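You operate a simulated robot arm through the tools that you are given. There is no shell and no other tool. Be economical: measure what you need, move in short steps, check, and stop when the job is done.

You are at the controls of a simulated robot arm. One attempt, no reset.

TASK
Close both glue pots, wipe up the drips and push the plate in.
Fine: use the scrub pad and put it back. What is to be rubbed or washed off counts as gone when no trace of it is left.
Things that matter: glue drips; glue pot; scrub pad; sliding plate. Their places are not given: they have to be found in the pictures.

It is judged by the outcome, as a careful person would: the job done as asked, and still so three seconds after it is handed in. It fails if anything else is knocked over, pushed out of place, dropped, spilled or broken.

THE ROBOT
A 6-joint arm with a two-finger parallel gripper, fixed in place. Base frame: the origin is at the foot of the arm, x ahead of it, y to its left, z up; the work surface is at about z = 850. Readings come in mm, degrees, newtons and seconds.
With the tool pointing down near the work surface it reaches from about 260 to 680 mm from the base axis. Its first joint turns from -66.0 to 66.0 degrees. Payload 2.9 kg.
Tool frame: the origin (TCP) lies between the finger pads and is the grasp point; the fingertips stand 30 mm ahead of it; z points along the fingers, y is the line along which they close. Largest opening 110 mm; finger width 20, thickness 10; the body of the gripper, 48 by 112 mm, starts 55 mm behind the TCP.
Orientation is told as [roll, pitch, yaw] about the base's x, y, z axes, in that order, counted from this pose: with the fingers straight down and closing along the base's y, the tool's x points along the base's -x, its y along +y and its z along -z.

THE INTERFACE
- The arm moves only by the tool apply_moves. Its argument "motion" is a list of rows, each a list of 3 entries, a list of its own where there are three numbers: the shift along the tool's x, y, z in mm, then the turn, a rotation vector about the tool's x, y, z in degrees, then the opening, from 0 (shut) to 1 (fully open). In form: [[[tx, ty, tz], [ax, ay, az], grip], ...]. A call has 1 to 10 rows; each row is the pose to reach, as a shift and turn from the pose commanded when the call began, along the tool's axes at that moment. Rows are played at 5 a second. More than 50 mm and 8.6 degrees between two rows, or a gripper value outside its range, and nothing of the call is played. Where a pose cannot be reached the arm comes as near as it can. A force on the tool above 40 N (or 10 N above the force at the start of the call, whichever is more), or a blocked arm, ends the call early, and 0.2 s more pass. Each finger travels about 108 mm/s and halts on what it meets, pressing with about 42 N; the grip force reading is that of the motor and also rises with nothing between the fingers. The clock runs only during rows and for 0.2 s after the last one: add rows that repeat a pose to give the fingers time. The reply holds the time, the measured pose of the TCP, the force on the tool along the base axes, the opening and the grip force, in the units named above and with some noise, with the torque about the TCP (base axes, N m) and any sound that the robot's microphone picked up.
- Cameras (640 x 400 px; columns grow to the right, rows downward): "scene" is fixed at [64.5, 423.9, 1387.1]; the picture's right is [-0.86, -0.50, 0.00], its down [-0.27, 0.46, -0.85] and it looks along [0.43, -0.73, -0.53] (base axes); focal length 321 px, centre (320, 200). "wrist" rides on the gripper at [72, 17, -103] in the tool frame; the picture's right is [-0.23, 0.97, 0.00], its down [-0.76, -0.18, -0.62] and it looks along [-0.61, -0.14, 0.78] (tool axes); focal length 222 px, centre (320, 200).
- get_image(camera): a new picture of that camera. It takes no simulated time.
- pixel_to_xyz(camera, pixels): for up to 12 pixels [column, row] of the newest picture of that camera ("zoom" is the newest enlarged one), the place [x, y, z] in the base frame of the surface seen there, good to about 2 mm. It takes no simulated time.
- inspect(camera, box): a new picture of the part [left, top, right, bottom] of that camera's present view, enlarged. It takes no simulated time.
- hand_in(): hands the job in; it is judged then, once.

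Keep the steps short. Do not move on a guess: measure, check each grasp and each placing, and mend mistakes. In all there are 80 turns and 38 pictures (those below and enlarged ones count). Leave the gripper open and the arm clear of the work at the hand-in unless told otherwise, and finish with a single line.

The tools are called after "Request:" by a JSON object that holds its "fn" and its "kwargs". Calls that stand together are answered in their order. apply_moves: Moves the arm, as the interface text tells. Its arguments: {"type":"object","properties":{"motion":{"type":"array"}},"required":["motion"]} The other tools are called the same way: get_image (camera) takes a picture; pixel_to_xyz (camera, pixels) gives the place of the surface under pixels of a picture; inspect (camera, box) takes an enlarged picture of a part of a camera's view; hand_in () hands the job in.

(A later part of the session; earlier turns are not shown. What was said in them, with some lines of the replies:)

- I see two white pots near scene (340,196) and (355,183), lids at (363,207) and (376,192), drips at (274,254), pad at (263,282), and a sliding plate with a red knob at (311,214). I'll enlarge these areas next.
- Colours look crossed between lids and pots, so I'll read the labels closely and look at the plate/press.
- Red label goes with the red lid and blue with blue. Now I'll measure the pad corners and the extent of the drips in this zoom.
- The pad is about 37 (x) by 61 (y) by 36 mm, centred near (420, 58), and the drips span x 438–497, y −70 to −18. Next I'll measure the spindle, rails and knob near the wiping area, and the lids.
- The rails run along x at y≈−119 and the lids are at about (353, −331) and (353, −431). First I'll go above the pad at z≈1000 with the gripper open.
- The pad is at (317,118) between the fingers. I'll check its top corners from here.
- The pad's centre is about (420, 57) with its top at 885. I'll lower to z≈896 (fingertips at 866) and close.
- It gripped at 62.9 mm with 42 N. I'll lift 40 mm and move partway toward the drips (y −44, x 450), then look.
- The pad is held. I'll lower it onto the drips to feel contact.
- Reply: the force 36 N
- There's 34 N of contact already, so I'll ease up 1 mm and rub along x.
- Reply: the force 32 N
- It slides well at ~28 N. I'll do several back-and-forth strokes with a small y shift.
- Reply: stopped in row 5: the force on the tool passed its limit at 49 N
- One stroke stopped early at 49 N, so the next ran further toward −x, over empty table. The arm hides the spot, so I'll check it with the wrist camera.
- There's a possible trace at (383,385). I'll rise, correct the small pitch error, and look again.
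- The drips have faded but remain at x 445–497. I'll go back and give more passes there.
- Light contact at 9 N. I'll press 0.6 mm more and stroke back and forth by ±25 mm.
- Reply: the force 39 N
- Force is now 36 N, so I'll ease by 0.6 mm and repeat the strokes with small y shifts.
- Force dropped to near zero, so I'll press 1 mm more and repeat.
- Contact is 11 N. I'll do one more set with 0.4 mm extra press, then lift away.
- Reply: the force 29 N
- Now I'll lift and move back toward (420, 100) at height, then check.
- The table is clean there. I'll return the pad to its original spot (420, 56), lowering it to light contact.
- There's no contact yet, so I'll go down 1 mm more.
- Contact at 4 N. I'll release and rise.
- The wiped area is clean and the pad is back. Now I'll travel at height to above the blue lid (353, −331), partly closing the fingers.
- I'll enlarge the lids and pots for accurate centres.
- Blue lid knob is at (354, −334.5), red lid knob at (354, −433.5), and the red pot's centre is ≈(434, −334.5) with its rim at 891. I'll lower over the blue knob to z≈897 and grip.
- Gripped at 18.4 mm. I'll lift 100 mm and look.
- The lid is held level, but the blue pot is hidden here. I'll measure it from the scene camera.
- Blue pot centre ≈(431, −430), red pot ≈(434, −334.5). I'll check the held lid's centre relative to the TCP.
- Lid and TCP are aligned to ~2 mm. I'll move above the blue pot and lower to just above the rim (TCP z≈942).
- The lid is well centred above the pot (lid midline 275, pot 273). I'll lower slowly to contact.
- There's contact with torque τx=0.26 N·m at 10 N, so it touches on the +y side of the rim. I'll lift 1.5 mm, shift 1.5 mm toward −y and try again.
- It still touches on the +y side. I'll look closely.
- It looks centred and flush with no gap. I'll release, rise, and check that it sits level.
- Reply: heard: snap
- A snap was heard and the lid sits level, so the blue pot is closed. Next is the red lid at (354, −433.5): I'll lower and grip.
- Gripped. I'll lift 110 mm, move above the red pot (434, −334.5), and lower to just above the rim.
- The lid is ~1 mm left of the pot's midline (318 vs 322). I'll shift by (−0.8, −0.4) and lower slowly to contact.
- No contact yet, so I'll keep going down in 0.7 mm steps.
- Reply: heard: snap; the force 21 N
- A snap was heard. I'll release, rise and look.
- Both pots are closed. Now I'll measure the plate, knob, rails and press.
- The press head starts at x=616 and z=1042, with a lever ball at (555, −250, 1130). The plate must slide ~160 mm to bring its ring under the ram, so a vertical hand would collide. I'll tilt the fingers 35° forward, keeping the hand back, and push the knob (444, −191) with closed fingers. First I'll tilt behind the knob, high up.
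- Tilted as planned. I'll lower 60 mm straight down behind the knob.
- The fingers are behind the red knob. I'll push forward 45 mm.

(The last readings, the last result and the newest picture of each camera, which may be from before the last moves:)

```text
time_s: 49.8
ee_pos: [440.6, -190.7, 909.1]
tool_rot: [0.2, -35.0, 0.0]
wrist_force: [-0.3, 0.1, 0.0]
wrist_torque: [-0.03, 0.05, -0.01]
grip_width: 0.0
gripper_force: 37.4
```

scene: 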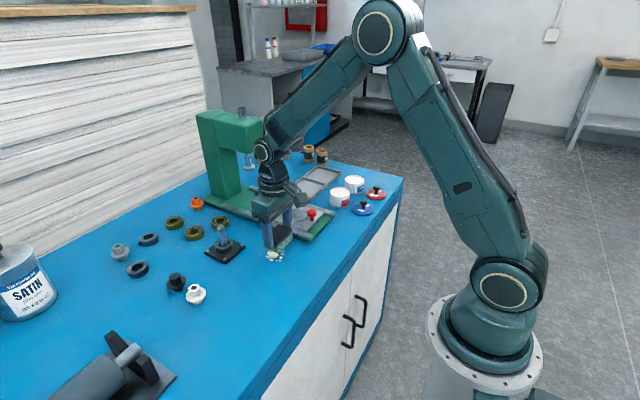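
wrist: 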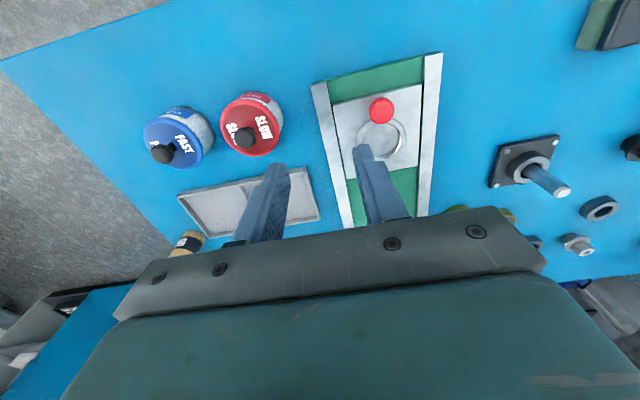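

Force is tiny, so the plate slides easily. I'll continue another 80 mm.

Request:
{"fn": "apply_moves", "kwargs": {"motion": [[[-8.2, 0, 5.7], [0, 0, 0], 0], [[-16.4, 0, 11.5], [0, 0, 0], 0], [[-24.6, 0, 17.2], [0, 0, 0], 0], [[-32.8, 0, 23], [0, 0, 0], 0], [[-41, 0, 28.7], [0, 0, 0], 0], [[-49.2, 0, 34.4], [0, 0, 0], 0], [[-57.4, 0, 40.2], [0, 0, 0], 0], [[-65.6, 0, 45.9], [0, 0, 0], 0]]}}

Request:
{"fn": "inspect", "kwargs": {"camera": "scene", "box": [190, 90, 350, 240]}}

```text
time_s: 51.6
ee_pos: [519.8, -190.8, 910.6]
tool_rot: [0.2, -35.1, 0.1]
wrist_force: [-1.5, 0.2, -0.3]
wrist_torque: [-0.02, 0.04, 0.02]
grip_width: 0.0
gripper_force: 37.4
```

```text
2.67 times, centred on (270, 165) of scene
```

zoom: 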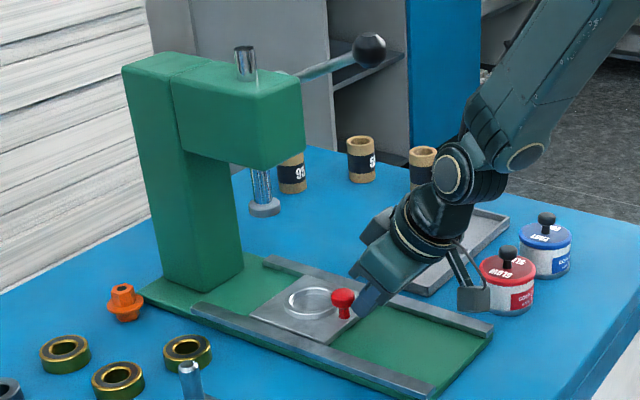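

It's sliding well and the ring approaches the ram. I'll continue in smaller steps, watching for the stop.

Request:
{"fn": "apply_moves", "kwargs": {"motion": [[[-4.9, 0, 3.4], [0, 0, 0], 0], [[-9.8, 0, 6.9], [0, 0, 0], 0], [[-14.7, 0, 10.3], [0, 0, 0], 0], [[-19.7, 0, 13.8], [0, 0, 0], 0], [[-24.6, 0, 17.2], [0, 0, 0], 0], [[-28.7, 0, 20.1], [0, 0, 0], 0]]}}

```text
time_s: 53.0
ee_pos: [555.6, -191.3, 910.8]
tool_rot: [0.2, -35.0, 0.0]
wrist_force: [-0.4, 0.7, 0.2]
wrist_torque: [-0.03, 0.01, -0.03]
grip_width: 0.0
gripper_force: 37.8
```

Request:
{"fn": "apply_moves", "kwargs": {"motion": [[[-2.5, 0, 1.7], [0, 0, 0], 0], [[-4.9, 0, 3.4], [0, 0, 0], 0], [[-7.4, 0, 5.2], [0, 0, 0], 0], [[-9.8, 0, 6.9], [0, 0, 0], 0], [[-12.3, 0, 8.6], [0, 0, 0], 0]]}}

Request:
{"fn": "inspect", "kwargs": {"camera": "scene", "box": [210, 150, 310, 220]}}

```text
time_s: 54.2
ee_pos: [570.3, -191.3, 910.3]
tool_rot: [0.2, -34.9, 0.0]
wrist_force: [-0.5, -0.4, 0.2]
wrist_torque: [-0.04, 0.02, -0.01]
grip_width: 0.2
gripper_force: 38.0
```

```text
5.71 times, centred on (260, 185) of scene
```

zoom: 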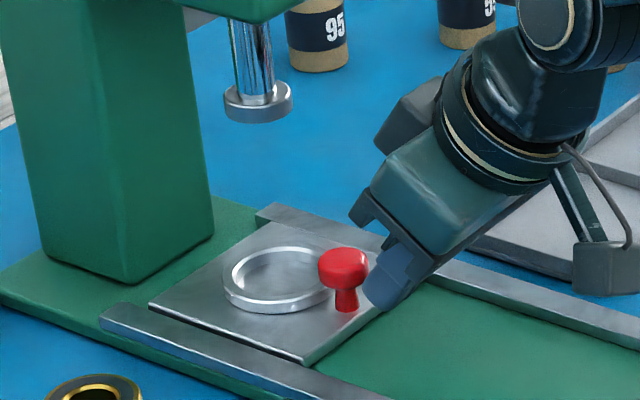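

Request:
{"fn": "pixel_to_xyz", "kwargs": {"camera": "zoom", "pixels": [[278, 285], [155, 305], [262, 210], [240, 225], [343, 260], [258, 115], [130, 278], [212, 230], [300, 355], [270, 280]]}}

```text
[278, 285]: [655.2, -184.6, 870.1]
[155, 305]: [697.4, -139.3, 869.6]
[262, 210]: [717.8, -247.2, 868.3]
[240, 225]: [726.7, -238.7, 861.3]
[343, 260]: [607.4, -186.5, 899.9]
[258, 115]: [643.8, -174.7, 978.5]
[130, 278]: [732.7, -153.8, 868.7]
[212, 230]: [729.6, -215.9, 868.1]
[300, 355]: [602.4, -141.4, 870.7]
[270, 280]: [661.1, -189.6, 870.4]
```

The plate's ring (~651) is now about under the ram (~650), with no stop felt yet. I'll push a few mm more in 1 mm steps to find the end stop.

Request:
{"fn": "apply_moves", "kwargs": {"motion": [[[-0.8, 0, 0.6], [0, 0, 0], 0], [[-1.6, 0, 1.1], [0, 0, 0], 0], [[-2.5, 0, 1.7], [0, 0, 0], 0], [[-3.3, 0, 2.3], [0, 0, 0], 0], [[-4.1, 0, 2.9], [0, 0, 0], 0]]}}

```text
time_s: 55.4
ee_pos: [574.0, -190.7, 907.8]
tool_rot: [0.3, -34.7, -0.1]
wrist_force: [-8.2, -0.1, -2.3]
wrist_torque: [0.04, 0.19, 0.03]
grip_width: 0.1
gripper_force: 37.7
```

Force is rising (8 N), which looks like the stop. I'll push 2 mm more to confirm.

Request:
{"fn": "apply_moves", "kwargs": {"motion": [[[-0.8, 0, 0.6], [0, 0, 0], 0], [[-1.6, 0, 1.1], [0, 0, 0], 0], [[-1.6, 0, 1.1], [0, 0, 0], 0]]}}

```text
time_s: 56.2
ee_pos: [574.8, -192.0, 908.2]
tool_rot: [0.3, -34.6, -0.2]
wrist_force: [-23.1, -2.1, -6.1]
wrist_torque: [-0.14, 0.51, -0.04]
grip_width: 0.2
gripper_force: 38.0
```

That's a hard stop at 23 N: the plate is fully in. I'll back straight away, then rise.

Request:
{"fn": "apply_moves", "kwargs": {"motion": [[[8.2, 0, -5.7], [0, 0, 0], 0], [[32.8, 0, -23], [0, 0, 0], 0], [[65.5, 0, -46], [0, 0, 0], 0], [[98, 0, -69], [0, 0, 0], 0], [[115, 0, -100], [0, 0, 0], 0], [[95, 0, -140], [0, 0, 0], 0], [[70, 0, -178], [0, 0, 0], 0], [[45, 0, -215], [0, 0, 0], 0]]}}

Request:
{"fn": "apply_moves", "kwargs": {"motion": [[[0, 0, -6], [0, 7, 0], 0.3], [[0, 0, -12], [0, 14, 0], 0.6], [[0, 0, -18], [0, 21, 0], 0.8], [[0, 0, -24], [0, 28, 0], 1], [[0, 0, -30], [0, 35, 0], 1], [[0, 0, -30], [0, 35, 0], 1]]}}

Request:
{"fn": "get_image", "kwargs": {"camera": "scene"}}

Request:
{"fn": "inspect", "kwargs": {"camera": "scene", "box": [200, 150, 390, 300]}}

```text
time_s: 58.0
ee_pos: [415.9, -191.6, 1061.3]
tool_rot: [0.1, -34.8, -0.1]
wrist_force: [0.3, -1.2, -0.2]
wrist_torque: [0.02, 0.03, -0.01]
grip_width: 0.0
gripper_force: 37.9
```

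```text
time_s: 59.4
ee_pos: [399.6, -191.4, 1085.4]
tool_rot: [0.1, 0.0, 0.0]
wrist_force: [-0.4, 0.3, -0.5]
wrist_torque: [-0.01, -0.02, 0.0]
grip_width: 110.1
gripper_force: 0.0
```

```text
5 pictures are left
```

scene: 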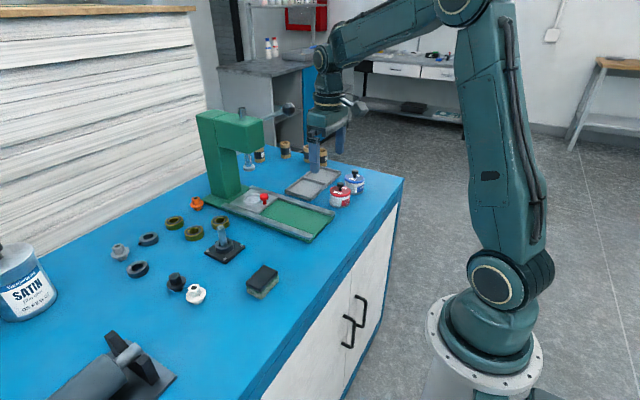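

```text
2.67 times, centred on (295, 225) of scene
```

zoom: 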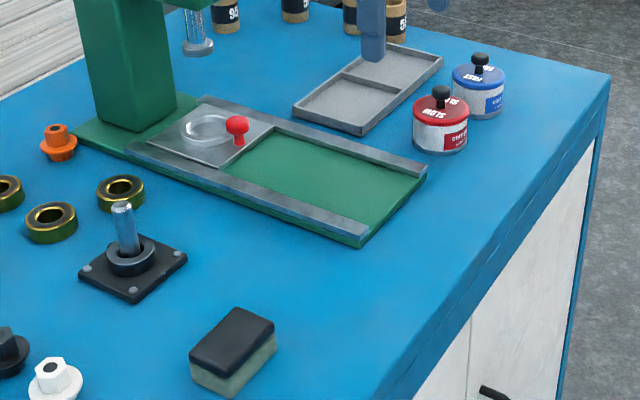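

All looks right. One last close check of the wiped area for traces.

Request:
{"fn": "inspect", "kwargs": {"camera": "scene", "box": [235, 230, 310, 280]}}

```text
8.00 times, centred on (272, 255) of scene
```

zoom: 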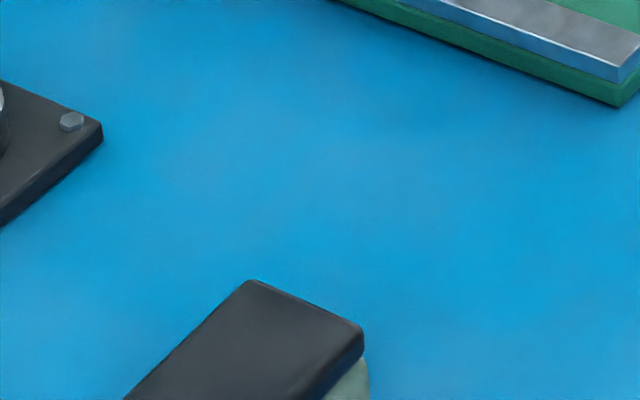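

No trace of glue is left, the pad is in place, both lids have snapped on, the plate is in, the gripper is open and the arm is clear. Handing in.

Request:
{"fn": "hand_in", "kwargs": {}}

```text
The job is handed in.
```

Both glue pots are closed with their matching lids, the drips are wiped off with no trace left, the scrub pad is back in its place, and the plate is pushed in to its stop.
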